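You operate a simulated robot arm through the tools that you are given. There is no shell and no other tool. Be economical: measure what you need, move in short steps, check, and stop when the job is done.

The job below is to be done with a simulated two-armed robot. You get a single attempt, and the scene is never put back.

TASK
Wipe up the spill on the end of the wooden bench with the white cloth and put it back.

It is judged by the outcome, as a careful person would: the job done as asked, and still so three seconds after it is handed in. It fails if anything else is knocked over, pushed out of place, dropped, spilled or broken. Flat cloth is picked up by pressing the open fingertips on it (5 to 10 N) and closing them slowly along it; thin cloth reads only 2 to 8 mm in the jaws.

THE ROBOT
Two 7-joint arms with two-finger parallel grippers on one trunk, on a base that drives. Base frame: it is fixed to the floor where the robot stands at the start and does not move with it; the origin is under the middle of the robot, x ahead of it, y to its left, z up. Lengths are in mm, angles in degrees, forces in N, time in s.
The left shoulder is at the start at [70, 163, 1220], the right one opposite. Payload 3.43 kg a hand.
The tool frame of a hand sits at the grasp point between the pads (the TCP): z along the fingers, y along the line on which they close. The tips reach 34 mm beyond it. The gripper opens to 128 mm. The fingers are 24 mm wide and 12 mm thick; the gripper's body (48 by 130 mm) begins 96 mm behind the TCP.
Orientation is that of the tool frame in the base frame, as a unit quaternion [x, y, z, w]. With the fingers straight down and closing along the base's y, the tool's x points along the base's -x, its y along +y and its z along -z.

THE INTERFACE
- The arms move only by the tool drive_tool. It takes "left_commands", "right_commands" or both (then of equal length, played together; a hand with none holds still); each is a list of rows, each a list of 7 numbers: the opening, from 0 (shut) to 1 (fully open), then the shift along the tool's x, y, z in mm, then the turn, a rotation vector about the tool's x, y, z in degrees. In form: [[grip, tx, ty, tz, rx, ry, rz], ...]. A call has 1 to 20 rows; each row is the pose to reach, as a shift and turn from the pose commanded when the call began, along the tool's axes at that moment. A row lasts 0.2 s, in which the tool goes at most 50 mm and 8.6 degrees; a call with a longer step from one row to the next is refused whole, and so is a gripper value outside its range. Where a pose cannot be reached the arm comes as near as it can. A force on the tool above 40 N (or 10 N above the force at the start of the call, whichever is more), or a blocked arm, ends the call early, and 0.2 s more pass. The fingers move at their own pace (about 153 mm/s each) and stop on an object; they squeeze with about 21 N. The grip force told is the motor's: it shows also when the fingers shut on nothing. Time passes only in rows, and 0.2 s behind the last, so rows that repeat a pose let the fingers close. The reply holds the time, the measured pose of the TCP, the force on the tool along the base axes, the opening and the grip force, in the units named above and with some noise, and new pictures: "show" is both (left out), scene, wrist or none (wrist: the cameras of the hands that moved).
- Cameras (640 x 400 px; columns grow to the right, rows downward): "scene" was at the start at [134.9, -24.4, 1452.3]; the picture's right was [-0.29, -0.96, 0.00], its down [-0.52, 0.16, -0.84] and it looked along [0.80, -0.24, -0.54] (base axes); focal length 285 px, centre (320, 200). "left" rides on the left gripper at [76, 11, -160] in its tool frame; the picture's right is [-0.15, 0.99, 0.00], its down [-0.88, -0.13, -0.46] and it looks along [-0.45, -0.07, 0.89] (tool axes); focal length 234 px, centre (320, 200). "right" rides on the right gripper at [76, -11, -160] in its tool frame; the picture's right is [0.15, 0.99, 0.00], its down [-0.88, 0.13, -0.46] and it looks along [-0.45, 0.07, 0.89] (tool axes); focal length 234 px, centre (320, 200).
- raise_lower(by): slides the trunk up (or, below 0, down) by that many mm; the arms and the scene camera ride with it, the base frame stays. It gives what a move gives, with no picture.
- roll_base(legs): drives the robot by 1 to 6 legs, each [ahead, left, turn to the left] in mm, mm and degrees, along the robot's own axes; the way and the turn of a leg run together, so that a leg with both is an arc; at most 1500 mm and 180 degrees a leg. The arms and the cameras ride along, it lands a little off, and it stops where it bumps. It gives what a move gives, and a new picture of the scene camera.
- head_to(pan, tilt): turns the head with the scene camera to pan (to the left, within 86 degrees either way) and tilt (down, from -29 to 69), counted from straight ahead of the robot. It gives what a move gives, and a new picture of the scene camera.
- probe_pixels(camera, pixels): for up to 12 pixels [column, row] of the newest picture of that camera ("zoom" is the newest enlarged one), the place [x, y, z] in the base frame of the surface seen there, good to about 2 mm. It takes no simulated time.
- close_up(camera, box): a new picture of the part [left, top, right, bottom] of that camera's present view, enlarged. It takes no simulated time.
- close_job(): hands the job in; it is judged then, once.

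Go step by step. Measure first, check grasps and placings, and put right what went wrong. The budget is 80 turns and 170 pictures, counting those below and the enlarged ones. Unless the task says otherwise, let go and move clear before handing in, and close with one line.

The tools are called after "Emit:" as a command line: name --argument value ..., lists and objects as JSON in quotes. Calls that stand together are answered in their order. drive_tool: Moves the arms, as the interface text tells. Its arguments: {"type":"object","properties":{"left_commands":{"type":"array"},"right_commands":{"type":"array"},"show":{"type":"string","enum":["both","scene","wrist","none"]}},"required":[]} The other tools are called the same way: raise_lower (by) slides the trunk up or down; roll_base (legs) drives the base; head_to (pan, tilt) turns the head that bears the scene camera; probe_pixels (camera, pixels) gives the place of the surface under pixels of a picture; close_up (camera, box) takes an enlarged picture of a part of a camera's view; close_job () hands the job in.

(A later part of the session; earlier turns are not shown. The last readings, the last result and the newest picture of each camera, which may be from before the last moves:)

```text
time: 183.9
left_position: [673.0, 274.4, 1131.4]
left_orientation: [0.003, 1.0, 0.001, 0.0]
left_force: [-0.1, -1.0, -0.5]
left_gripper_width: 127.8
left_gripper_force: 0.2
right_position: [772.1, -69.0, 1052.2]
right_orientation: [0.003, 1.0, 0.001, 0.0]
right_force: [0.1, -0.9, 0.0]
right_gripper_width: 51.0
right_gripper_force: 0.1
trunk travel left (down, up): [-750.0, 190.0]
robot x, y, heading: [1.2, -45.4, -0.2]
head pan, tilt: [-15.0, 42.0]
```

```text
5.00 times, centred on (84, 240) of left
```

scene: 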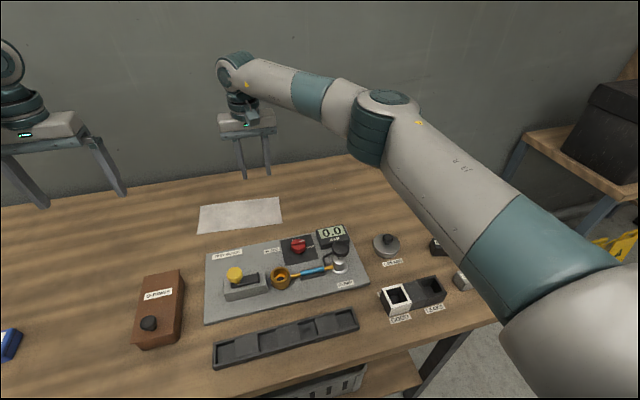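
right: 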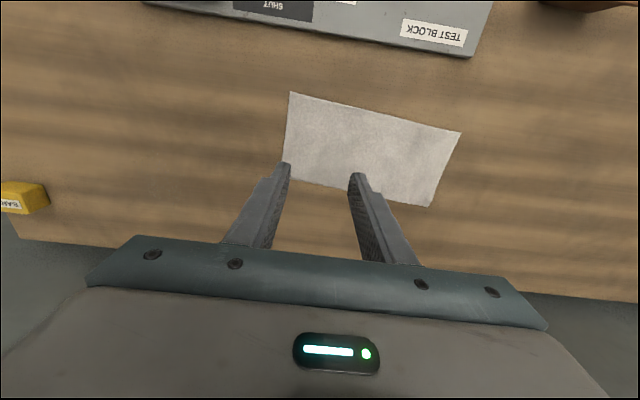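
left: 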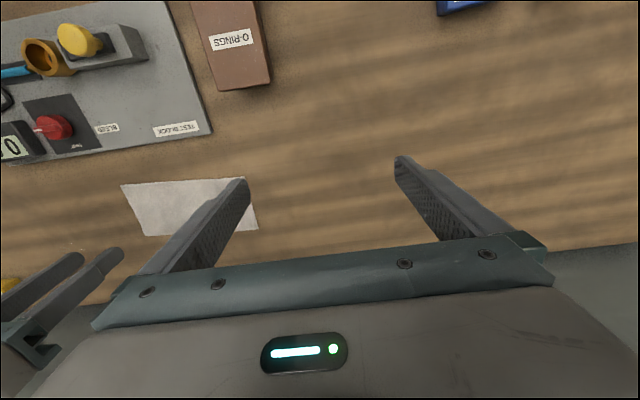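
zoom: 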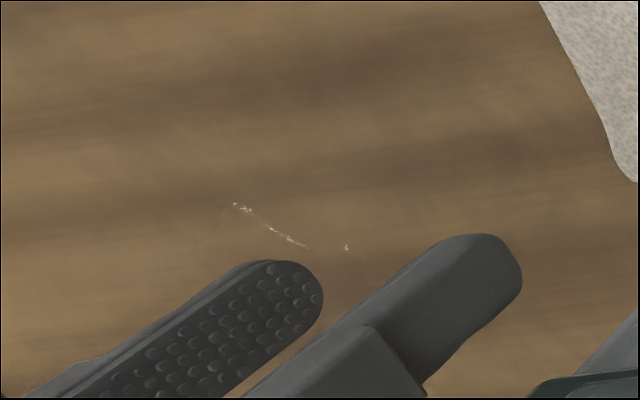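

The cloth is about 235×105 mm centred at (778, 0). I'll lower the half-open right fingers onto its right end.

Emit:
probe_pixels --camera "zoom" --pixels '[[240, 207], [290, 240], [345, 247]]'

Emit:
drive_tool --right_commands '[[0.4, 0, 0, 45, 0, 0, 0], [0.4, 0, 0, 90, 0, 0, 0], [0.4, 0, 0, 120, 0, 0, 0], [0.4, 0, 0, 127, 0, 0, 0], [0.4, 0, 0, 131, 0, 0, 0], [0.4, 0, 0, 131, 0, 0, 0]]' --show "wrist"

```text
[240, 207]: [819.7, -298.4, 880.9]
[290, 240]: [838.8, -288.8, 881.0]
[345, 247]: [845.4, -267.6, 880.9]
```

```text
time: 185.3
left_position: [671.2, 277.0, 1130.6]
left_orientation: [0.003, 1.0, 0.0, 0.0]
left_force: [-0.6, -0.3, 1.0]
left_gripper_width: 128.2
left_gripper_force: 0.0
right_position: [769.8, -68.1, 924.0]
right_orientation: [0.002, 1.0, 0.0, 0.0]
right_force: [-1.0, -0.3, 0.5]
right_gripper_width: 51.5
right_gripper_force: 0.2
trunk travel left (down, up): [-750.0, 190.0]
robot x, y, heading: [2.6, -48.1, -0.3]
head pan, tilt: [-15.0, 42.0]
```

right: 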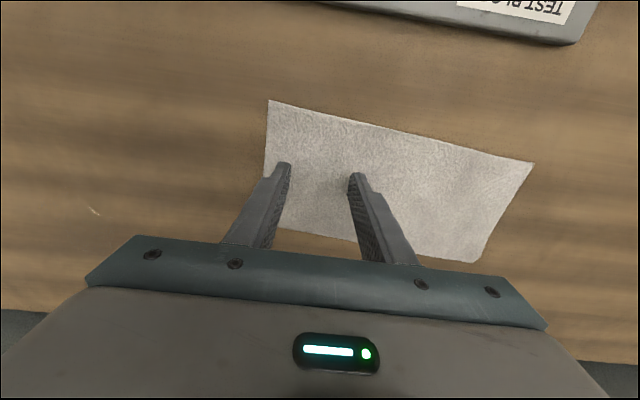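

No contact yet; creep down.

Emit:
drive_tool --right_commands '[[0.4, 0, 0, 2, 0, 0, 0], [0.4, 0, 0, 4, 0, 0, 0], [0.4, 0, 0, 6, 0, 0, 0], [0.4, 0, 0, 7, 0, 0, 0], [0.4, 0, 0, 7, 0, 0, 0]]' --show "none"

```text
time: 186.5
left_position: [671.5, 275.2, 1131.8]
left_orientation: [0.003, 1.0, 0.0, 0.0]
left_force: [0.1, 0.0, 0.3]
left_gripper_width: 128.3
left_gripper_force: 0.1
right_position: [771.0, -67.4, 919.1]
right_orientation: [0.004, 1.0, -0.001, 0.0]
right_force: [-0.2, 0.9, 0.7]
right_gripper_width: 51.2
right_gripper_force: 0.1
trunk travel left (down, up): [-750.0, 190.0]
robot x, y, heading: [-0.3, -49.5, -0.1]
head pan, tilt: [-15.0, 42.0]
```

Emit:
drive_tool --right_commands '[[0.4, 0, 0, 1.5, 0, 0, 0], [0.4, 0, 0, 3, 0, 0, 0], [0.4, 0, 0, 4, 0, 0, 0], [0.4, 0, 0, 4, 0, 0, 0]]' --show "none"

```text
time: 187.5
left_position: [670.4, 276.2, 1132.4]
left_orientation: [0.003, 1.0, 0.001, 0.0]
left_force: [0.0, 0.4, 0.3]
left_gripper_width: 128.1
left_gripper_force: 0.0
right_position: [770.9, -68.5, 915.1]
right_orientation: [0.004, 1.0, -0.001, 0.003]
right_force: [4.5, -0.1, 20.1]
right_gripper_width: 51.2
right_gripper_force: 0.0
trunk travel left (down, up): [-750.0, 190.0]
robot x, y, heading: [2.1, -49.8, -0.1]
head pan, tilt: [-15.0, 42.0]
```

20 N is too much; ease off.

Emit:
drive_tool --right_commands '[[0.4, 0, 0, -1.2, 0, 0, 0], [0.4, 0, 0, -1.2, 0, 0, 0]]' --show "none"

```text
time: 188.1
left_position: [670.9, 276.3, 1132.6]
left_orientation: [0.003, 1.0, 0.0, 0.0]
left_force: [-0.3, 0.7, 0.7]
left_gripper_width: 128.1
left_gripper_force: 0.1
right_position: [768.5, -67.8, 915.3]
right_orientation: [0.004, 1.0, 0.0, 0.002]
right_force: [4.6, -1.2, 20.0]
right_gripper_width: 51.2
right_gripper_force: 0.1
trunk travel left (down, up): [-750.0, 190.0]
robot x, y, heading: [4.1, -52.0, -0.1]
head pan, tilt: [-15.0, 42.0]
```

Emit:
drive_tool --right_commands '[[0.4, 0, 0, -1.2, 0, 0, 0], [0.4, 0, 0, -1.2, 0, 0, 0]]' --show "none"

```text
time: 188.7
left_position: [670.6, 277.1, 1131.2]
left_orientation: [0.002, 1.0, 0.0, 0.0]
left_force: [0.0, 0.3, -0.4]
left_gripper_width: 128.0
left_gripper_force: 0.1
right_position: [768.4, -67.2, 915.2]
right_orientation: [0.004, 1.0, -0.001, 0.0]
right_force: [2.9, -0.9, 13.8]
right_gripper_width: 51.0
right_gripper_force: 0.0
trunk travel left (down, up): [-750.0, 190.0]
robot x, y, heading: [4.0, -48.1, -0.1]
head pan, tilt: [-15.0, 42.0]
```

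About 5 N per mm. Ease 1 mm more and close slowly.

Emit:
drive_tool --right_commands '[[0.4, 0, 0, -1.0, 0, 0, 0], [0.37, 0, 0, -1.0, 0, 0, 0], [0.34, 0, 0, -1.0, 0, 0, 0], [0.31, 0, 0, -1.0, 0, 0, 0], [0.28, 0, 0, -1.0, 0, 0, 0], [0.25, 0, 0, -1.0, 0, 0, 0], [0.22, 0, 0, -1.0, 0, 0, 0], [0.19, 0, 0, -1.0, 0, 0, 0], [0.16, 0, 0, -1.0, 0, 0, 0], [0.13, 0, 0, -1.0, 0, 0, 0], [0.1, 0, 0, -1.0, 0, 0, 0], [0.07, 0, 0, -1.0, 0, 0, 0], [0.04, 0, 0, -1.0, 0, 0, 0], [0, 0, 0, -1.0, 0, 0, 0], [0, 0, 0, -1.0, 0, 0, 0], [0, 0, 0, -1.0, 0, 0, 0]]' --show "both"

```text
time: 192.1
left_position: [671.4, 276.2, 1131.1]
left_orientation: [0.003, 1.0, 0.0, 0.001]
left_force: [0.4, 0.2, -0.3]
left_gripper_width: 128.1
left_gripper_force: 0.1
right_position: [769.3, -68.9, 915.5]
right_orientation: [0.003, 1.0, 0.0, 0.0]
right_force: [-0.3, -0.5, 2.4]
right_gripper_width: 2.9
right_gripper_force: 21.0
trunk travel left (down, up): [-750.0, 190.0]
robot x, y, heading: [6.0, -46.2, 0.0]
head pan, tilt: [-15.0, 42.0]
```

scene: 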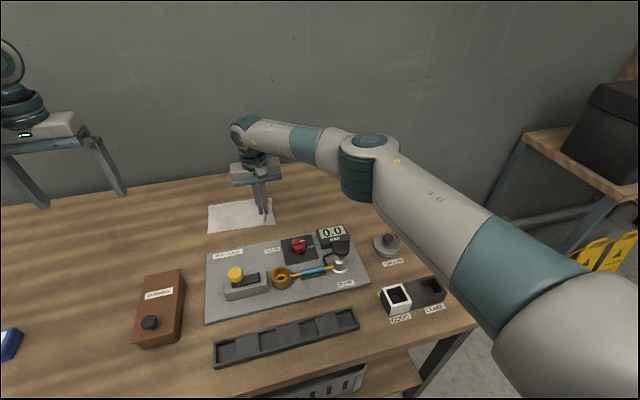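
right: 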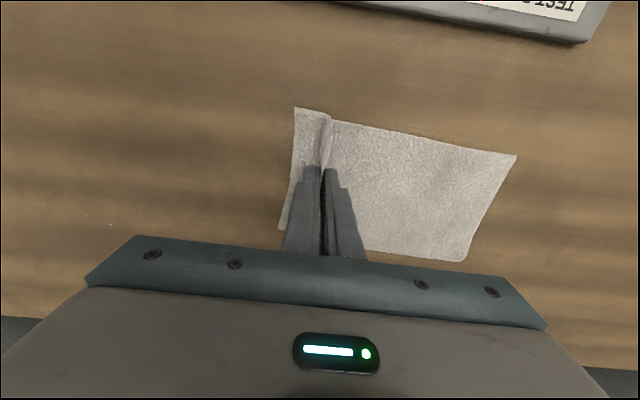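

Cloth held: 2.9 mm in the jaws at 21 N. Lift slightly and carry it to the puddle, tail trailing.

Emit:
drive_tool --right_commands '[[0, 0, 0, -15, 0, 0, 0], [0, 0, 0, -35, 0, 0, 0], [0, -10, -30, -40, 0, 0, 0], [0, -20, -70, -40, 0, 0, 0], [0, -30, -110, -40, 0, 0, 0], [0, -40, -150, -40, 0, 0, 0], [0, -50, -190, -40, 0, 0, 0], [0, -55, -225, -40, 0, 0, 0], [0, -55, -225, -40, 0, 0, 0]]' --show "both"

```text
time: 194.1
left_position: [672.1, 276.3, 1131.0]
left_orientation: [0.003, 1.0, 0.001, 0.0]
left_force: [0.0, 0.4, -0.5]
left_gripper_width: 127.9
left_gripper_force: 0.1
right_position: [823.6, -292.3, 955.7]
right_orientation: [0.003, 1.0, -0.001, 0.0]
right_force: [0.7, 0.2, 0.7]
right_gripper_width: 2.9
right_gripper_force: 20.6
trunk travel left (down, up): [-750.0, 190.0]
robot x, y, heading: [-0.2, -47.3, -0.1]
head pan, tilt: [-15.0, 42.0]
```

scene: 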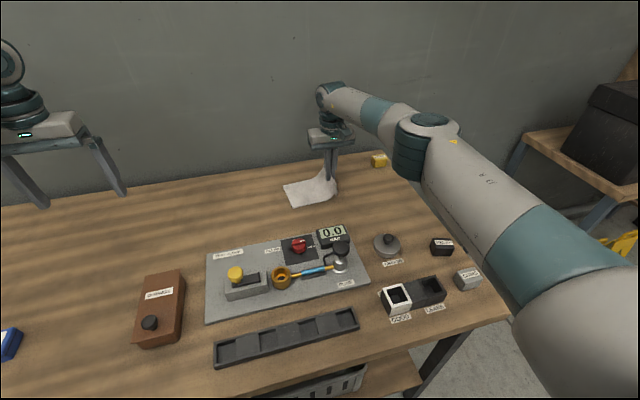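
right: 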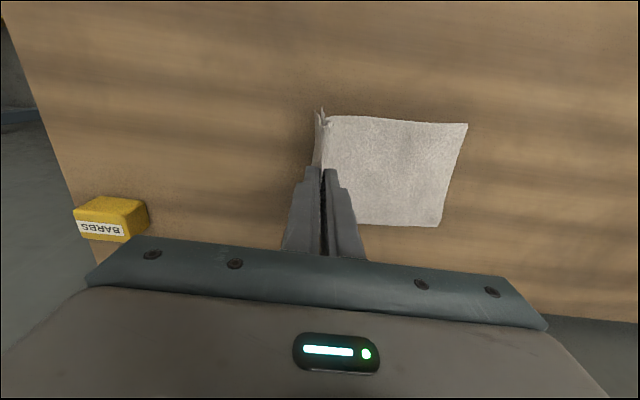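

Lower onto the puddle and check the pressing force.

Emit:
drive_tool --right_commands '[[0, 0, 0, 20, 0, 0, 0], [0, 0, 0, 34, 0, 0, 0], [0, 0, 0, 39, 0, 0, 0], [0, 0, 0, 41, 0, 0, 0], [0, 0, 0, 41, 0, 0, 0]]' --show "none"

```text
time: 195.3
left_position: [670.8, 275.6, 1133.0]
left_orientation: [0.002, 1.0, 0.0, 0.0]
left_force: [1.0, -0.4, 0.1]
left_gripper_width: 128.1
left_gripper_force: 0.0
right_position: [824.1, -291.7, 918.0]
right_orientation: [0.003, 1.0, 0.0, 0.002]
right_force: [1.5, 1.7, 10.1]
right_gripper_width: 2.8
right_gripper_force: 21.1
trunk travel left (down, up): [-750.0, 190.0]
robot x, y, heading: [1.4, -47.3, -0.2]
head pan, tilt: [-15.0, 42.0]
```

10 N of pressure. Now wipe back and forth, strokes along x, from y −300 toward −350.

Emit:
drive_tool --right_commands '[[0, 24, 0, 0, 0, 0, 0], [0, -11, 0, 0, 0, 0, 0], [0, -46, 0, 0, 0, 0, 0], [0, -76, 0, 0, 0, 0, 0], [0, -76, -18, 0, 0, 0, 0], [0, -46, -18, 0, 0, 0, 0], [0, -11, -18, 0, 0, 0, 0], [0, 24, -18, 0, 0, 0, 0], [0, 24, -36, 0, 0, 0, 0], [0, -11, -36, 0, 0, 0, 0], [0, -46, -36, 0, 0, 0, 0], [0, -76, -36, 0, 0, 0, 0], [0, -76, -54, 0, 0, 0, 0], [0, -46, -54, 0, 0, 0, 0], [0, -11, -54, 0, 0, 0, 0], [0, 24, -54, 0, 0, 0, 0]]' --show "both"

```text
time: 198.7
left_position: [669.8, 274.8, 1133.0]
left_orientation: [0.003, 1.0, 0.0, 0.001]
left_force: [0.5, -0.6, 0.5]
left_gripper_width: 128.2
left_gripper_force: 0.0
right_position: [799.1, -349.5, 916.0]
right_orientation: [0.003, 1.0, 0.0, 0.001]
right_force: [2.8, -1.4, 8.6]
right_gripper_width: 3.1
right_gripper_force: 21.4
right hand out of reach, approached as far as the arm can: row 2, 3, 4, 5, 6, 7, 10, 11, 12, 13, 14, 15
trunk travel left (down, up): [-750.0, 190.0]
robot x, y, heading: [1.1, -47.7, -0.1]
head pan, tilt: [-15.0, 42.0]
```

scene: 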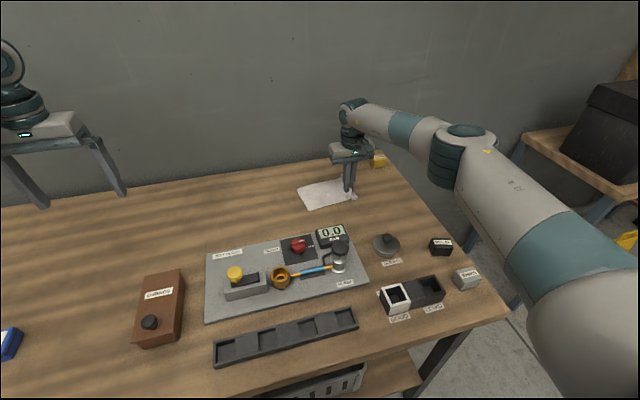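
right: 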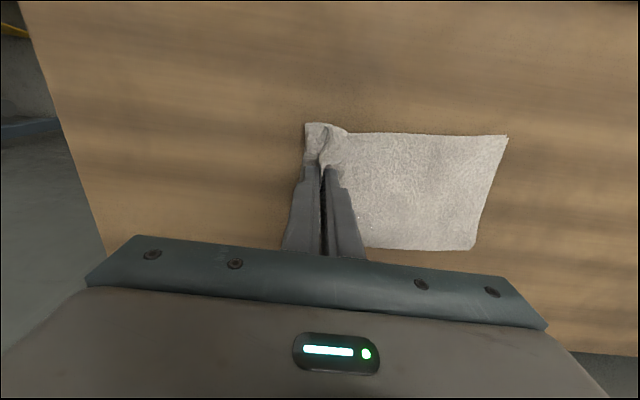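

Beyond x ≈ 820 is out of reach with the tool upright. I'll lift a little, tilt the fingers forward 24° to reach further, and press again.

Emit:
drive_tool --right_commands '[[0, 0, 10, -15, 0, 0, 0], [0, 0, 20, -20, 0, -8, 0], [0, 0, 30, -20, 0, -16, 0], [0, -10, 40, -20, 0, -24, 0], [0, -30, 40, -20, 0, -24, 0], [0, -50, 40, -20, 0, -24, 0], [0, -50, 40, -20, 0, -24, 0]]' --show "both"

```text
time: 200.3
left_position: [671.7, 275.5, 1132.4]
left_orientation: [0.003, 1.0, 0.0, 0.0]
left_force: [0.4, 0.3, -0.1]
left_gripper_width: 127.9
left_gripper_force: 0.1
right_position: [849.2, -306.3, 934.4]
right_orientation: [0.002, 0.978, -0.001, 0.208]
right_force: [0.6, -0.2, -0.3]
right_gripper_width: 3.0
right_gripper_force: 20.8
trunk travel left (down, up): [-750.0, 190.0]
robot x, y, heading: [1.9, -48.0, -0.2]
head pan, tilt: [-15.0, 42.0]
```

scene: 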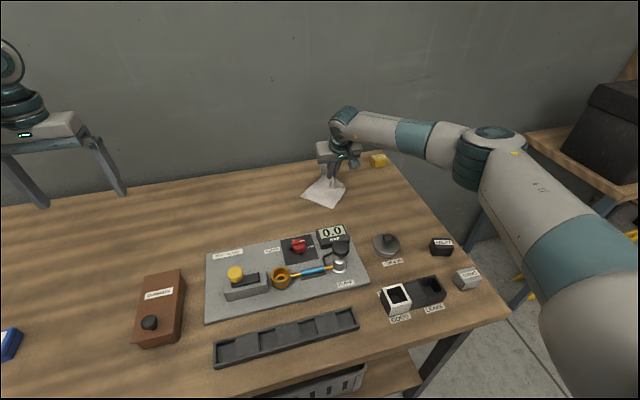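
right: 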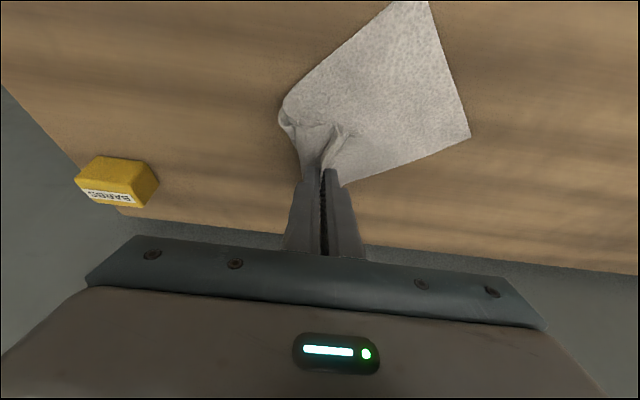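

Reach is fine when tilted. Lower 15 mm then press.

Emit:
drive_tool --right_commands '[[0, 4.1, 0, 9.1, 0, 0, 0], [0, 6.1, 0, 13.7, 0, 0, 0], [0, 6.9, 0, 15.5, 0, 0, 0], [0, 6.9, 0, 15.5, 0, 0, 0]]' --show "none"

```text
time: 201.3
left_position: [671.1, 275.8, 1131.6]
left_orientation: [0.003, 1.0, 0.0, 0.0]
left_force: [-0.5, 0.1, 0.0]
left_gripper_width: 127.6
left_gripper_force: 0.1
right_position: [849.6, -307.4, 918.9]
right_orientation: [0.004, 0.978, -0.001, 0.209]
right_force: [-0.4, -0.1, 4.6]
right_gripper_width: 3.3
right_gripper_force: 21.2
trunk travel left (down, up): [-750.0, 190.0]
robot x, y, heading: [1.0, -49.7, -0.2]
head pan, tilt: [-15.0, 42.0]
```

4.6 N. Press a bit more and wipe with strokes along x from y −307 toward −247.

Emit:
drive_tool --right_commands '[[0, -5.1, 0, 3.3, 0, 0, 0], [0, -37.1, 0, 17.6, 0, 0, 0], [0, -37.1, 15, 17.6, 0, 0, 0], [0, -5.1, 15, 3.3, 0, 0, 0], [0, 26.9, 15, -10.9, 0, 0, 0], [0, 58.9, 15, -25.1, 0, 0, 0], [0, 58.9, 30, -25.1, 0, 0, 0], [0, 26.9, 30, -10.9, 0, 0, 0], [0, -5.1, 30, 3.3, 0, 0, 0], [0, -37.1, 30, 17.6, 0, 0, 0], [0, -37.1, 45, 17.6, 0, 0, 0], [0, -5.1, 45, 3.3, 0, 0, 0], [0, 26.9, 45, -10.9, 0, 0, 0], [0, 58.9, 45, -25.1, 0, 0, 0], [0, 58.9, 60, -25.1, 0, 0, 0], [0, 26.9, 60, -10.9, 0, 0, 0], [0, -5.1, 60, 3.3, 0, 0, 0], [0, -37.1, 60, 17.6, 0, 0, 0], [0, -37.1, 40, 17.6, 0, 0, 0], [0, -37.1, 0, 17.6, 0, 0, 0]]' --show "both"

```text
time: 205.5
left_position: [669.2, 274.2, 1133.8]
left_orientation: [0.003, 1.0, 0.0, 0.0]
left_force: [-0.3, -0.3, -0.2]
left_gripper_width: 127.9
left_gripper_force: 0.0
right_position: [891.7, -308.4, 918.0]
right_orientation: [0.002, 0.978, 0.0, 0.209]
right_force: [-0.6, 0.2, 5.8]
right_gripper_width: 2.8
right_gripper_force: 21.0
trunk travel left (down, up): [-750.0, 190.0]
robot x, y, heading: [-0.8, -47.6, -0.3]
head pan, tilt: [-15.0, 42.0]
```

scene: 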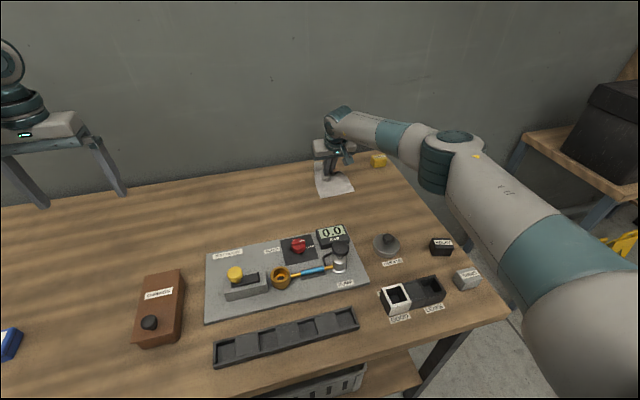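
right: 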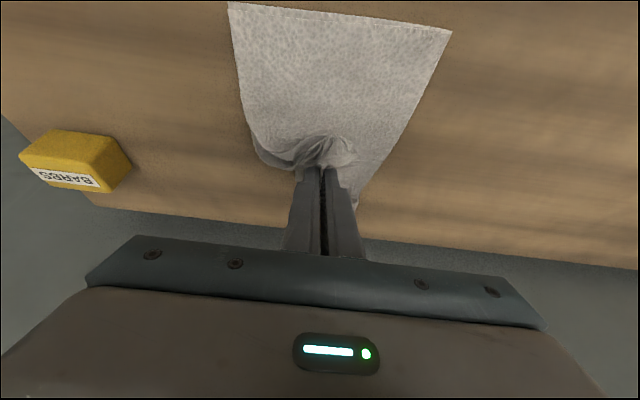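

Force 6 N, grip holds. Wipe the other half, y −308 toward −353.

Emit:
drive_tool --right_commands '[[0, 32, 0, -14.2, 0, 0, 0], [0, 63.9, 0, -28.5, 0, 0, 0], [0, 95.9, 0, -42.7, 0, 0, 0], [0, 95.9, -15, -42.7, 0, 0, 0], [0, 63.9, -15, -28.5, 0, 0, 0], [0, 32, -15, -14.2, 0, 0, 0], [0, 0, -15, 0, 0, 0, 0], [0, 0, -30, 0, 0, 0, 0], [0, 32, -30, -14.2, 0, 0, 0], [0, 63.9, -30, -28.5, 0, 0, 0], [0, 95.9, -30, -42.7, 0, 0, 0], [0, 95.9, -45, -42.7, 0, 0, 0], [0, 63.9, -45, -28.5, 0, 0, 0], [0, 32, -45, -14.2, 0, 0, 0], [0, 0, -45, 0, 0, 0, 0], [0, 20, -20, -8.9, 0, 0, 0], [0, 20, 20, -8.9, 0, 0, 0], [0, 45, 20, -20, 0, 0, 0], [0, 45, -20, -20, 0, 0, 0], [0, 60, 10, -26.7, 0, 0, 0]]' --show "wrist"

```text
time: 209.7
left_position: [671.2, 276.4, 1131.9]
left_orientation: [0.003, 1.0, -0.001, -0.001]
left_force: [-0.2, 0.4, 0.4]
left_gripper_width: 127.7
left_gripper_force: 0.2
right_position: [825.2, -299.6, 919.1]
right_orientation: [0.004, 0.978, -0.003, 0.21]
right_force: [0.9, -4.6, 13.2]
right_gripper_width: 3.4
right_gripper_force: 20.8
trunk travel left (down, up): [-750.0, 190.0]
robot x, y, heading: [-1.3, -47.8, -0.2]
head pan, tilt: [-15.0, 42.0]
```

right: 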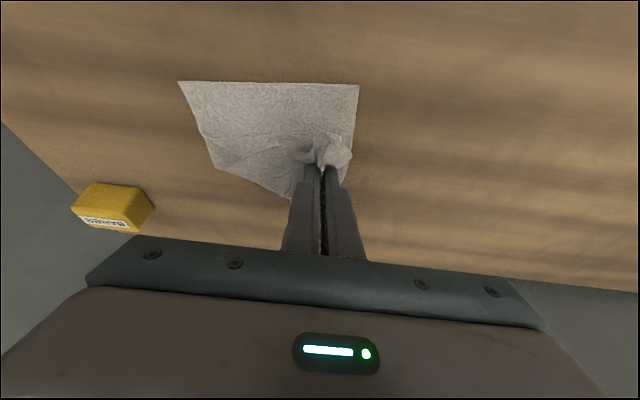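

Lift the cloth straight up, then inspect the wiped place.

Emit:
drive_tool --right_commands '[[0, -16.3, 0, -36.5, 0, 0, 0], [0, -32.6, 0, -73, 0, 0, 0], [0, -40, 20, -105, 0, 0, 0], [0, -40, 50, -140, 0, 0, 0], [0, -40, 90, -160, 0, 8, 0], [0, -35, 130, -175, 0, 16, 0], [0, -30, 170, -185, 0, 24, 0], [0, -20, 210, -185, 0, 24, 0], [0, -20, 210, -185, 0, 24, 0]]' --show "both"

Emit:
close_up --camera "scene" --box '[280, 145, 400, 220]'

```text
time: 211.7
left_position: [671.2, 275.4, 1131.9]
left_orientation: [0.002, 1.0, 0.0, -0.001]
left_force: [-0.1, 0.0, 0.3]
left_gripper_width: 127.8
left_gripper_force: 0.0
right_position: [770.0, -87.0, 1094.8]
right_orientation: [0.004, 1.0, 0.0, 0.0]
right_force: [-0.9, -0.6, -0.1]
right_gripper_width: 2.6
right_gripper_force: 21.2
trunk travel left (down, up): [-750.0, 190.0]
robot x, y, heading: [2.2, -49.7, -0.4]
head pan, tilt: [-15.0, 42.0]
```

scene: 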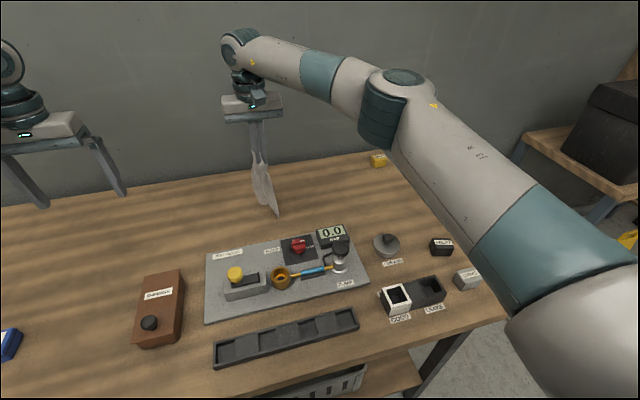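
right: 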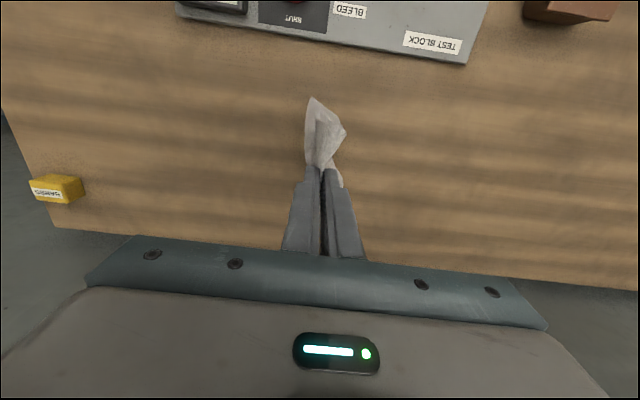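

```text
5.33 times, centred on (340, 182) of scene
```

zoom: 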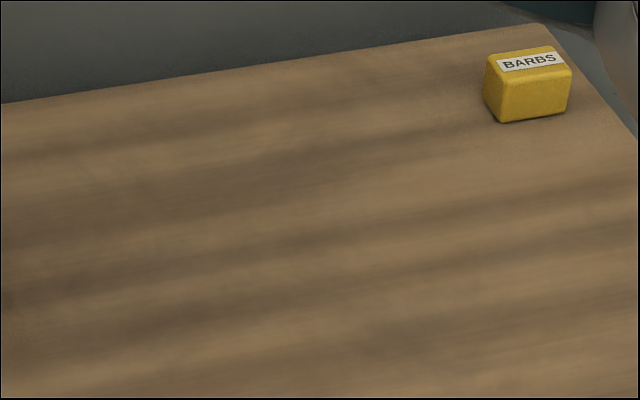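

No glints now. For a like-for-like check, I'll use the left camera in the same box as before the wipe, and two others.

Emit:
close_up --camera "left" --box '[20, 200, 148, 280]'

Emit:
close_up --camera "scene" --box '[305, 165, 369, 205]'

Emit:
close_up --camera "right" --box '[60, 120, 300, 270]'

```text
5.00 times, centred on (84, 240) of left
```

zoom: 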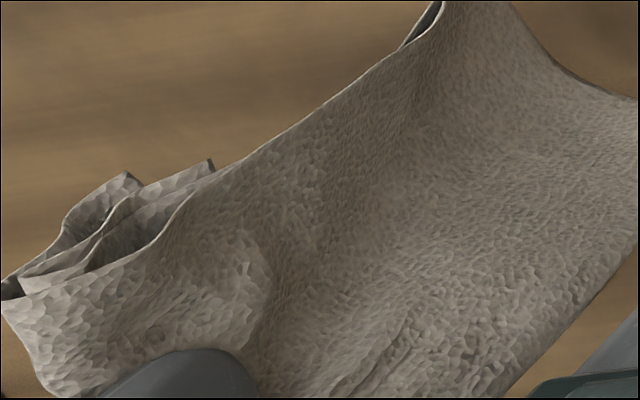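

```text
10.00 times, centred on (337, 185) of scene
```

zoom: 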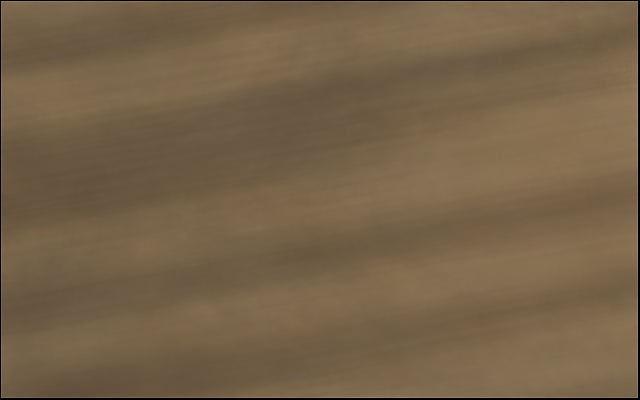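

```text
2.67 times, centred on (180, 195) of right
```

zoom: 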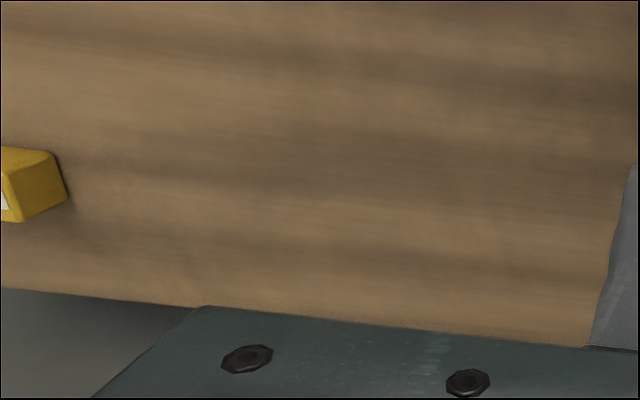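

Looks gone. For certainty, I'll repeat the exact earlier raised view while I still hold the cloth.

Emit:
raise_lower --by 180

Emit:
close_up --camera "scene" --box '[280, 185, 400, 260]'

Emit:
close_up --camera "scene" --box '[304, 205, 352, 235]'

Emit:
raise_lower --by -180

```text
time: 213.7
left_position: [671.0, 275.7, 1311.6]
left_orientation: [0.002, 1.0, 0.001, -0.002]
left_force: [0.6, 0.8, 0.4]
left_gripper_width: 127.7
left_gripper_force: 0.0
right_position: [770.5, -86.5, 1273.1]
right_orientation: [0.003, 1.0, 0.0, 0.0]
right_force: [0.1, -0.2, -1.2]
right_gripper_width: 2.9
right_gripper_force: 20.7
trunk travel left (down, up): [-930.0, 10.0]
robot x, y, heading: [0.3, -53.0, -0.2]
head pan, tilt: [-15.0, 42.0]
```

```text
5.33 times, centred on (340, 222) of scene
```

zoom: 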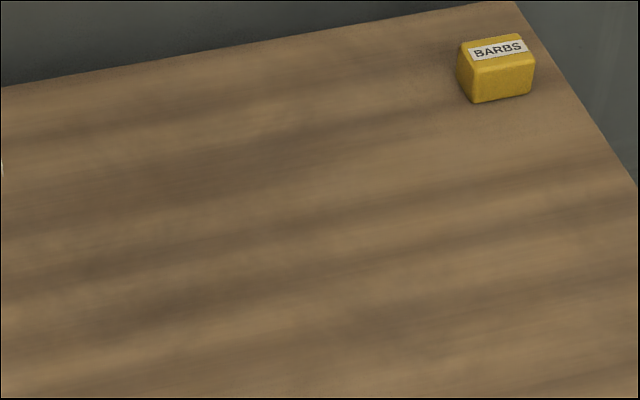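

```text
13.33 times, centred on (328, 220) of scene
```

zoom: 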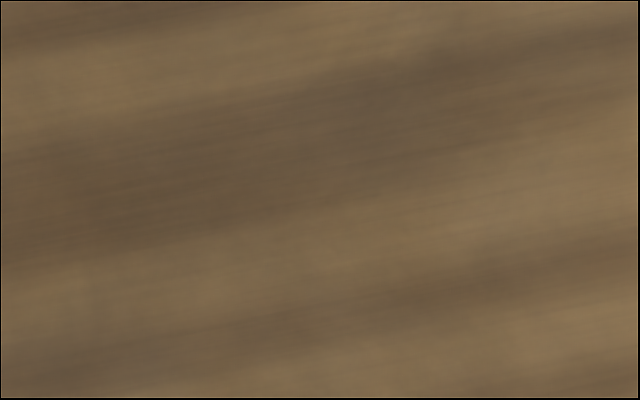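

```text
time: 215.7
left_position: [672.2, 276.2, 1130.8]
left_orientation: [0.002, 1.0, 0.001, 0.0]
left_force: [-0.2, -0.2, 0.1]
left_gripper_width: 128.0
left_gripper_force: 0.2
right_position: [769.8, -87.0, 1093.8]
right_orientation: [0.003, 1.0, 0.0, 0.0]
right_force: [-0.8, -0.1, 0.7]
right_gripper_width: 2.7
right_gripper_force: 21.8
trunk travel left (down, up): [-750.0, 190.0]
robot x, y, heading: [-0.2, -46.4, -0.2]
head pan, tilt: [-15.0, 42.0]
```

The spill is gone in the identical view. Now put the cloth back: move the left hand further left and carry the cloth left, so I can lay it down and draw it flat to the right.

Emit:
drive_tool --left_commands '[[1, 0, 45, 0, 0, 0, 0], [1, 0, 90, 0, 0, 0, 0], [1, 0, 135, 0, 0, 0, 0], [1, 20, 170, 0, 0, 0, 0], [1, 40, 200, 0, 0, 0, 0], [1, 40, 200, 0, 0, 0, 0], [1, 40, 200, 0, 0, 0, 0], [1, 40, 200, 0, 0, 0, 0]]' --right_commands '[[0, 0, 0, -15, 0, 0, 0], [0, 0, 20, -25, 0, 0, 0], [0, 0, 60, -25, 0, 0, 0], [0, 0, 100, -25, 0, 0, 0], [0, 0, 145, -25, 0, 0, 0], [0, 0, 190, -25, 0, 0, 0], [0, 0, 230, -25, 0, 0, 0], [0, 0, 230, -25, 0, 0, 0]]' --show "both"

```text
time: 217.5
left_position: [633.0, 476.5, 1129.6]
left_orientation: [0.003, 1.0, 0.0, 0.0]
left_force: [-0.3, -0.1, 0.1]
left_gripper_width: 128.1
left_gripper_force: 0.0
right_position: [712.9, 121.6, 1119.9]
right_orientation: [0.003, 1.0, 0.0, 0.001]
right_force: [-0.6, 0.5, -0.2]
right_gripper_width: 3.0
right_gripper_force: 20.8
right hand out of reach, approached as far as the arm can: row 5, 6, 7, 8
trunk travel left (down, up): [-750.0, 190.0]
robot x, y, heading: [-0.3, -46.6, -0.2]
head pan, tilt: [-15.0, 42.0]
```

scene: 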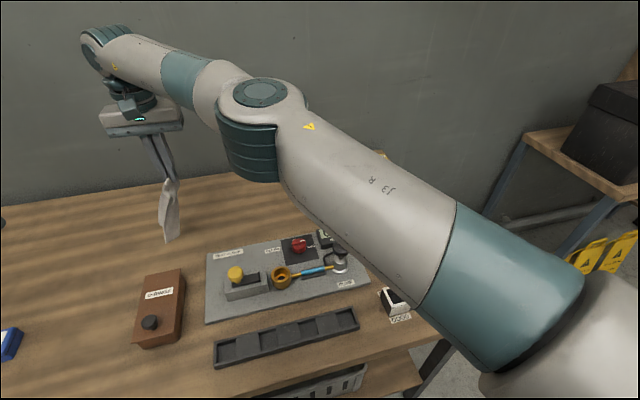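
right: 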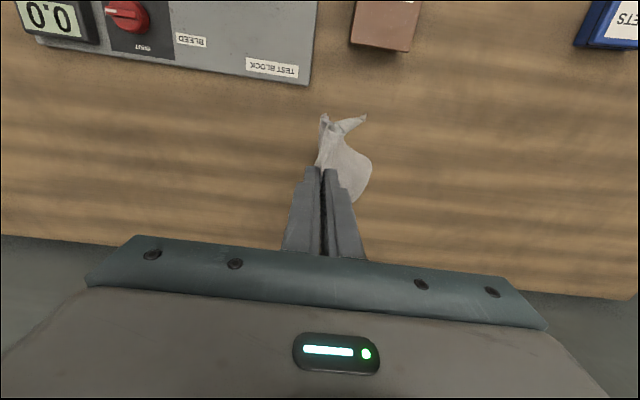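
left: 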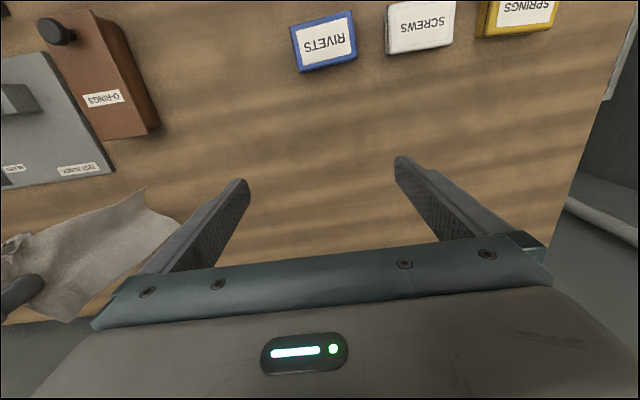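

The right hand is at its reach limit on this side, so I'll shift the base 130 mm to the left.

Emit:
roll_base --legs '[[0, 130, 0]]'

Emit:
drive_tool --right_commands '[[0, 0, -30, 0, 0, 0, 0], [0, 0, -60, 0, 0, 0, 0], [0, 0, -90, 0, 0, 0, 0], [0, 0, -90, 0, 0, 0, 0]]' --show "scene"

```text
time: 218.8
left_position: [633.3, 605.2, 1130.5]
left_orientation: [0.003, 1.0, 0.0, 0.0]
left_force: [-0.2, -1.3, -0.6]
left_gripper_width: 127.8
left_gripper_force: 0.1
right_position: [713.2, 250.2, 1120.2]
right_orientation: [0.002, 1.0, 0.001, 0.001]
right_force: [-0.5, 1.0, -1.0]
right_gripper_width: 3.0
right_gripper_force: 21.1
trunk travel left (down, up): [-750.0, 190.0]
robot x, y, heading: [2.3, 82.5, -0.0]
head pan, tilt: [-15.0, 42.0]
```

scene: 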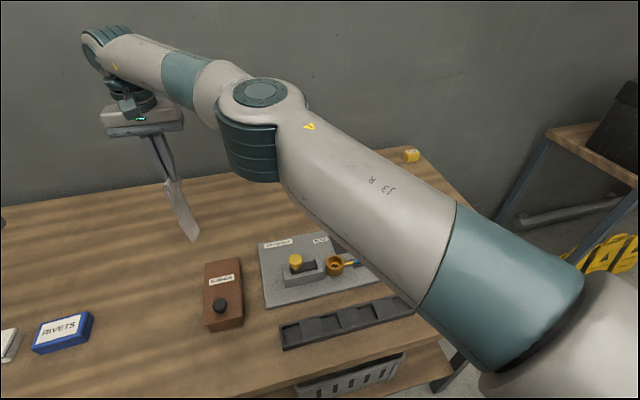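

```text
time: 219.8
left_position: [634.4, 605.6, 1129.9]
left_orientation: [0.003, 1.0, 0.0, 0.0]
left_force: [-0.5, 0.7, -1.1]
left_gripper_width: 127.9
left_gripper_force: 0.0
right_position: [713.5, 161.6, 1120.0]
right_orientation: [0.005, 1.0, 0.001, 0.001]
right_force: [0.3, -0.4, 0.4]
right_gripper_width: 3.0
right_gripper_force: 21.2
trunk travel left (down, up): [-750.0, 190.0]
robot x, y, heading: [0.4, 82.7, -0.5]
head pan, tilt: [-15.0, 42.0]
```

scene: 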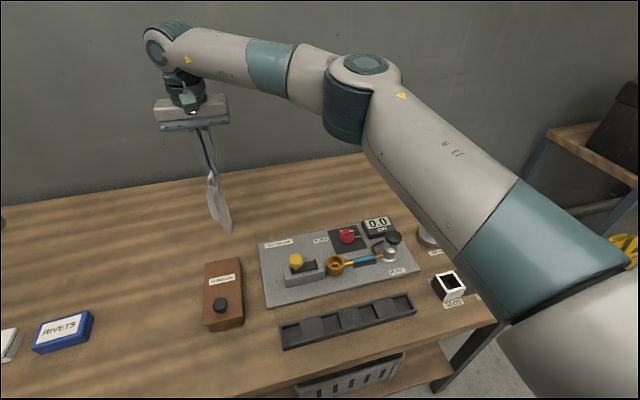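

Now lay it: move over x ≈ 775, lower while drawing to the right so the tail lays down, then drag flat to the original spot.

Emit:
drive_tool --right_commands '[[0, -32, 0, 0, 0, 0, 0], [0, -62, 0, 10, 0, 0, 0], [0, -62, 0, 40, 0, 0, 0], [0, -62, -10, 70, 0, 0, 0], [0, -62, -30, 95, 0, 0, 0], [0, -62, -55, 118, 0, 0, 0], [0, -62, -80, 140, 0, 0, 0], [0, -62, -105, 158, 0, 0, 0], [0, -62, -130, 173, 0, 0, 0], [0, -62, -155, 185, 0, 0, 0], [0, -60, -175, 192, 0, 0, 0], [0, -60, -175, 192, 0, 0, 0]]' --show "both"

```text
time: 222.4
left_position: [632.3, 609.5, 1129.5]
left_orientation: [0.002, 1.0, -0.002, -0.001]
left_force: [-0.2, 0.4, 0.2]
left_gripper_width: 128.1
left_gripper_force: 0.1
right_position: [812.5, 3.0, 932.2]
right_orientation: [0.002, 1.0, -0.001, -0.002]
right_force: [-0.3, -0.7, -0.1]
right_gripper_width: 3.0
right_gripper_force: 21.1
right hand out of reach, approached as far as the arm can: row 2, 3, 5, 6, 7, 8, 9, 10, 11, 12
trunk travel left (down, up): [-750.0, 190.0]
robot x, y, heading: [2.6, 80.0, 0.3]
head pan, tilt: [-15.0, 42.0]
```

scene: 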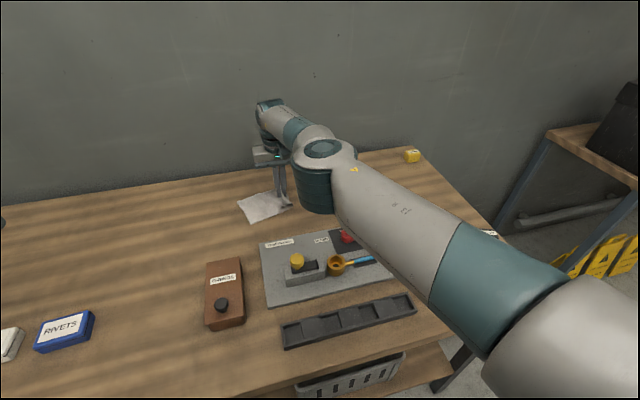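
right: 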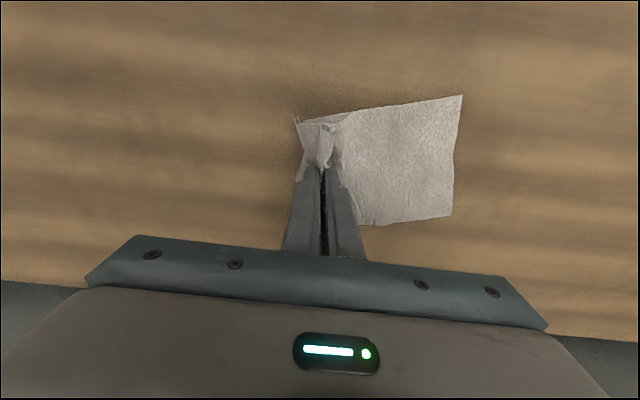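

The tail laid out well. Measure the cloth now.

Emit:
probe_pixels --camera "right" --pixels '[[459, 98], [450, 214], [360, 223], [345, 112], [300, 125], [400, 160]]'

Emit:
drive_tool --right_commands '[[0, 10, -20, 0, 0, 0, 0], [0, 20, -35, 0, 0, 0, 0], [0, 20, -35, 0, 0, 0, 0]]' --show "wrist"

```text
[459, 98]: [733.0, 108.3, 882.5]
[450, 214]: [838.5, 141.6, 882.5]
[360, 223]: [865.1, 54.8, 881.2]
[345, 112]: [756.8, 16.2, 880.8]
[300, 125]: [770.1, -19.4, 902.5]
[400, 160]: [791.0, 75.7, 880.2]
```

```text
time: 223.2
left_position: [634.8, 607.4, 1129.6]
left_orientation: [0.003, 1.0, 0.0, 0.001]
left_force: [0.2, -0.6, 0.3]
left_gripper_width: 127.9
left_gripper_force: 0.0
right_position: [819.5, -34.3, 927.0]
right_orientation: [0.002, 1.0, 0.0, 0.0]
right_force: [-0.4, -0.5, -0.1]
right_gripper_width: 3.2
right_gripper_force: 21.2
right hand out of reach, approached as far as the arm can: row 1, 2, 3
trunk travel left (down, up): [-750.0, 190.0]
robot x, y, heading: [2.7, 82.7, -0.0]
head pan, tilt: [-15.0, 42.0]
```

right: 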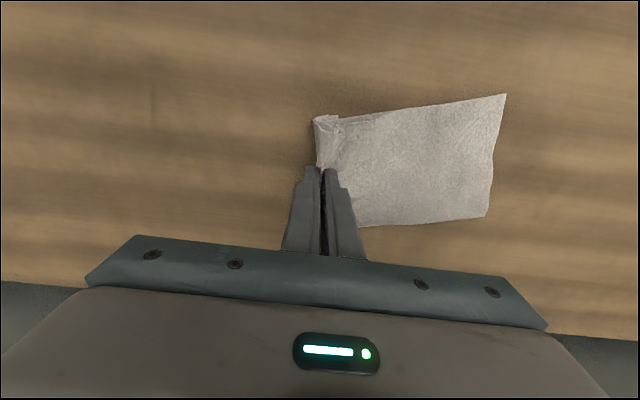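

The command still lies past reach; keep drawing back toward the robot and to the right.

Emit:
drive_tool --right_commands '[[0, 20, -5, 0, 0, 0, 0], [0, 40, -12, 0, 0, 0, 0], [0, 55, -18, 0, 0, 0, 0], [0, 55, -18, 0, 0, 0, 0]]' --show "both"

```text
time: 224.2
left_position: [633.3, 606.9, 1129.5]
left_orientation: [0.003, 1.0, 0.0, 0.0]
left_force: [0.7, -0.2, 0.2]
left_gripper_width: 128.0
left_gripper_force: 0.1
right_position: [819.8, -37.9, 922.4]
right_orientation: [0.003, 1.0, 0.001, 0.0]
right_force: [-0.2, 0.5, 2.6]
right_gripper_width: 3.1
right_gripper_force: 20.4
right hand out of reach, approached as far as the arm can: row 1, 2, 3, 4
trunk travel left (down, up): [-750.0, 190.0]
robot x, y, heading: [4.3, 87.3, -0.3]
head pan, tilt: [-15.0, 42.0]
```

scene: 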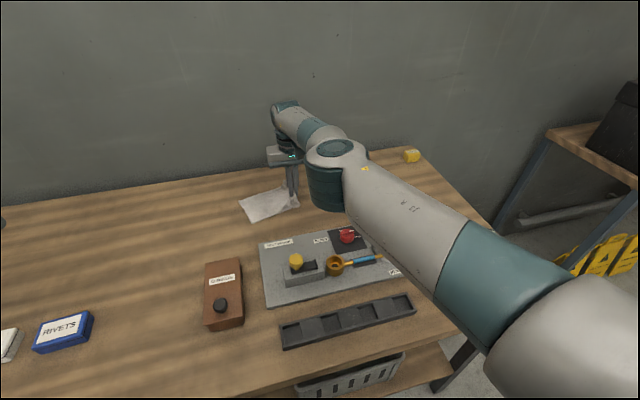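
right: 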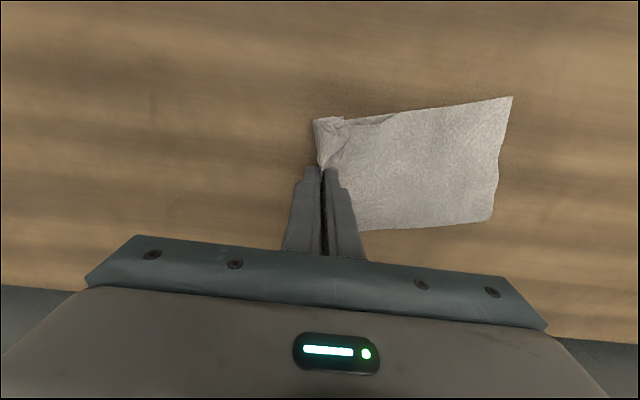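

The arm seems stuck near a joint limit, but the base carries the hand rigidly: rolling [−50, −31] puts the grip at the original (769,−69).

Emit:
roll_base --legs '[[-50, -31, 0]]'

Emit:
drive_tool --right_commands '[[0, 0, 0, 0, 0, 0, 0]]' --show "wrist"

```text
time: 225.2
left_position: [586.7, 578.4, 1126.6]
left_orientation: [0.003, 1.0, -0.002, -0.001]
left_force: [0.2, -0.2, 0.2]
left_gripper_width: 127.7
left_gripper_force: 0.0
right_position: [773.0, -67.7, 919.7]
right_orientation: [0.003, 1.0, -0.001, -0.001]
right_force: [0.6, 0.6, 0.4]
right_gripper_width: 3.1
right_gripper_force: 20.5
trunk travel left (down, up): [-750.0, 190.0]
robot x, y, heading: [-47.5, 48.9, -0.0]
head pan, tilt: [-15.0, 42.0]
```

scene: 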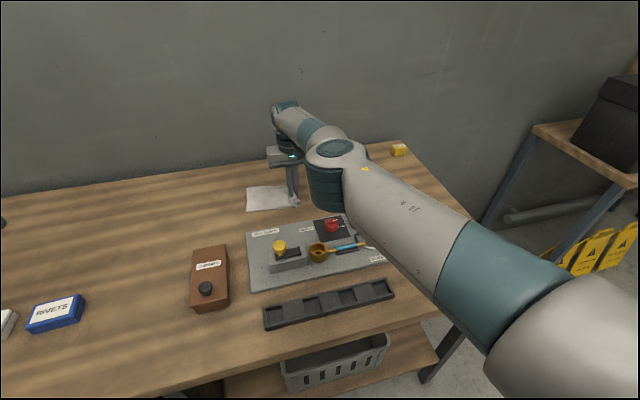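

```text
time: 225.6
left_position: [587.0, 577.7, 1127.0]
left_orientation: [0.002, 1.0, -0.001, -0.001]
left_force: [0.5, 0.7, -0.2]
left_gripper_width: 128.0
left_gripper_force: 0.0
right_position: [773.4, -65.7, 919.5]
right_orientation: [0.002, 1.0, 0.0, -0.002]
right_force: [0.2, 0.3, -0.4]
right_gripper_width: 2.9
right_gripper_force: 21.1
trunk travel left (down, up): [-750.0, 190.0]
robot x, y, heading: [-45.3, 55.2, -0.3]
head pan, tilt: [-15.0, 42.0]
```

right: 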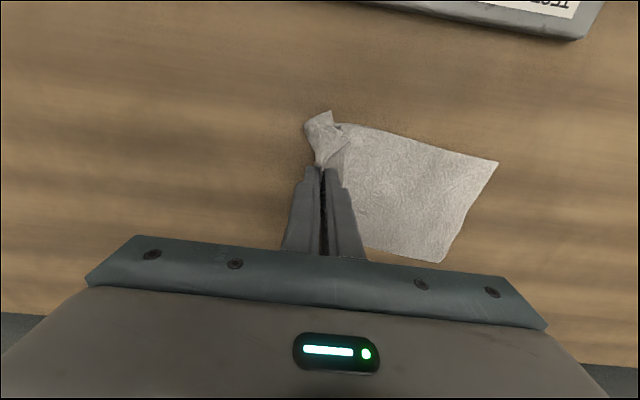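

Position and orientation now match the original. I'll press lightly and open slowly to spread the gathered fold back out.

Emit:
probe_pixels --camera "right" --pixels '[[494, 164], [440, 260], [350, 128], [326, 113]]'

Emit:
drive_tool --right_commands '[[0, 0, 0, 2, 0, 0, 0], [0, 0, 0, 4, 0, 0, 0], [0, 0, 0, 4, 0, 0, 0]]' --show "none"

```text
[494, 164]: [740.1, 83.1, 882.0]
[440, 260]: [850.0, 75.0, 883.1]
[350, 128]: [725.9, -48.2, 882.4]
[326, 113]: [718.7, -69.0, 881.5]
```

```text
time: 226.3
left_position: [583.9, 576.4, 1128.6]
left_orientation: [0.003, 1.0, 0.0, 0.001]
left_force: [0.9, 0.6, -0.4]
left_gripper_width: 128.1
left_gripper_force: 0.1
right_position: [771.1, -68.0, 917.5]
right_orientation: [0.003, 1.0, 0.0, 0.0]
right_force: [-0.6, 0.0, 2.8]
right_gripper_width: 2.9
right_gripper_force: 21.4
trunk travel left (down, up): [-750.0, 190.0]
robot x, y, heading: [-44.6, 51.0, 0.0]
head pan, tilt: [-15.0, 42.0]
```

Left edge is at y ≈ 80 (was ≈117); spreading will recover much of that. Open slowly under light pressure.

Emit:
drive_tool --right_commands '[[0, 0, 0, 1, 0, 0, 0], [0.03, 0, 0, 1, 0, 0, 0], [0.07, 0, 0, 1, 0, 0, 0], [0.11, 0, 0, 1, 0, 0, 0], [0.15, 0, 0, 1, 0, 0, 0], [0.2, 0, 0, 1, 0, 0, 0], [0.25, 0, 0, 1, 0, 0, 0], [0.3, 0, 0, 1, 0, 0, 0], [0.35, 0, 0, 1, 0, 0, 0], [0.4, 0, 0, 1, 0, 0, 0], [0.45, 0, 0, 1, 0, 0, 0], [0.5, 0, 0, 1, 0, 0, 0], [0.55, 0, 0, 1, 0, 0, 0], [0.55, 0, 0, 1, 0, 0, 0]]' --show "wrist"

```text
time: 229.3
left_position: [585.0, 576.4, 1129.4]
left_orientation: [0.002, 1.0, 0.0, 0.0]
left_force: [-0.5, -0.4, -0.4]
left_gripper_width: 128.2
left_gripper_force: 0.0
right_position: [770.5, -66.7, 915.7]
right_orientation: [0.002, 1.0, 0.0, 0.0]
right_force: [0.1, -1.0, 1.5]
right_gripper_width: 70.3
right_gripper_force: 0.1
trunk travel left (down, up): [-750.0, 190.0]
robot x, y, heading: [-47.2, 55.3, -0.1]
head pan, tilt: [-15.0, 42.0]
```

right: 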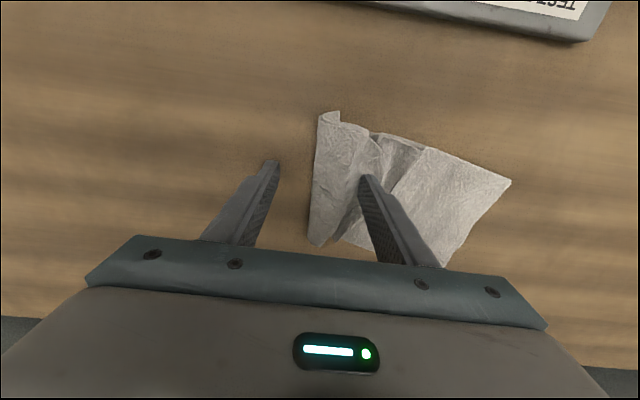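

The cloth is released with a few wrinkles. I'll lift clear to see how it lies.

Emit:
drive_tool --right_commands '[[0.55, 0, 0, -15, 0, 0, 0], [0.55, 0, 0, -50, 0, 0, 0], [0.55, 0, 0, -80, 0, 0, 0], [0.55, 0, 0, -80, 0, 0, 0]]' --show "both"

Emit:
close_up --camera "scene" --box '[200, 150, 360, 250]'

```text
time: 230.3
left_position: [585.6, 576.5, 1129.3]
left_orientation: [0.002, 1.0, -0.001, -0.001]
left_force: [-0.3, -0.4, -0.2]
left_gripper_width: 127.6
left_gripper_force: 0.1
right_position: [778.2, -70.5, 995.2]
right_orientation: [0.003, 1.0, 0.0, -0.003]
right_force: [0.0, -0.2, -0.5]
right_gripper_width: 70.4
right_gripper_force: 0.1
right hand out of reach, approached as far as the arm can: row 2, 3, 4
trunk travel left (down, up): [-750.0, 190.0]
robot x, y, heading: [-47.0, 51.2, -0.2]
head pan, tilt: [-15.0, 42.0]
```

scene: 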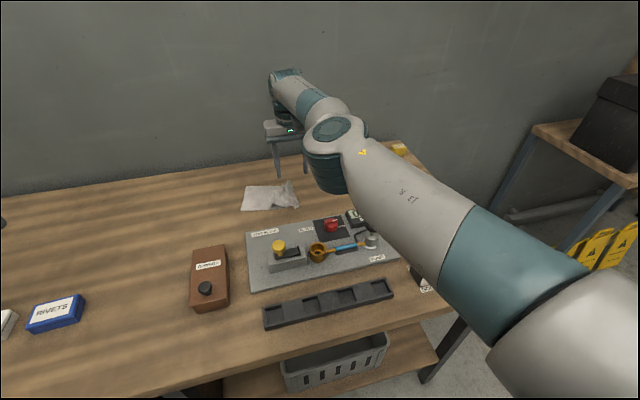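
right: 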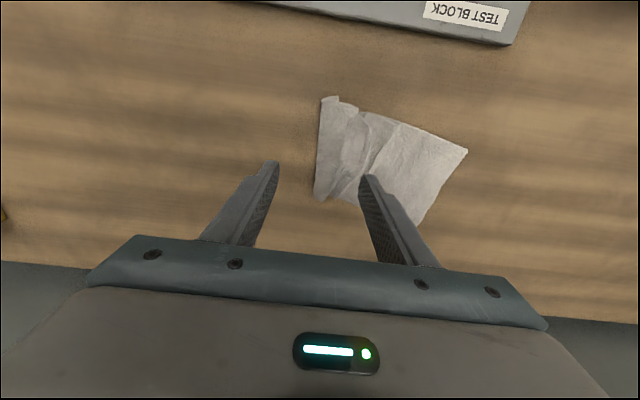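

```text
4.00 times, centred on (280, 200) of scene
```

zoom: 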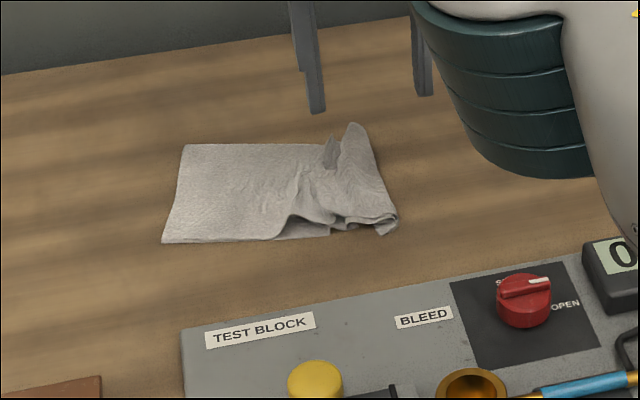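

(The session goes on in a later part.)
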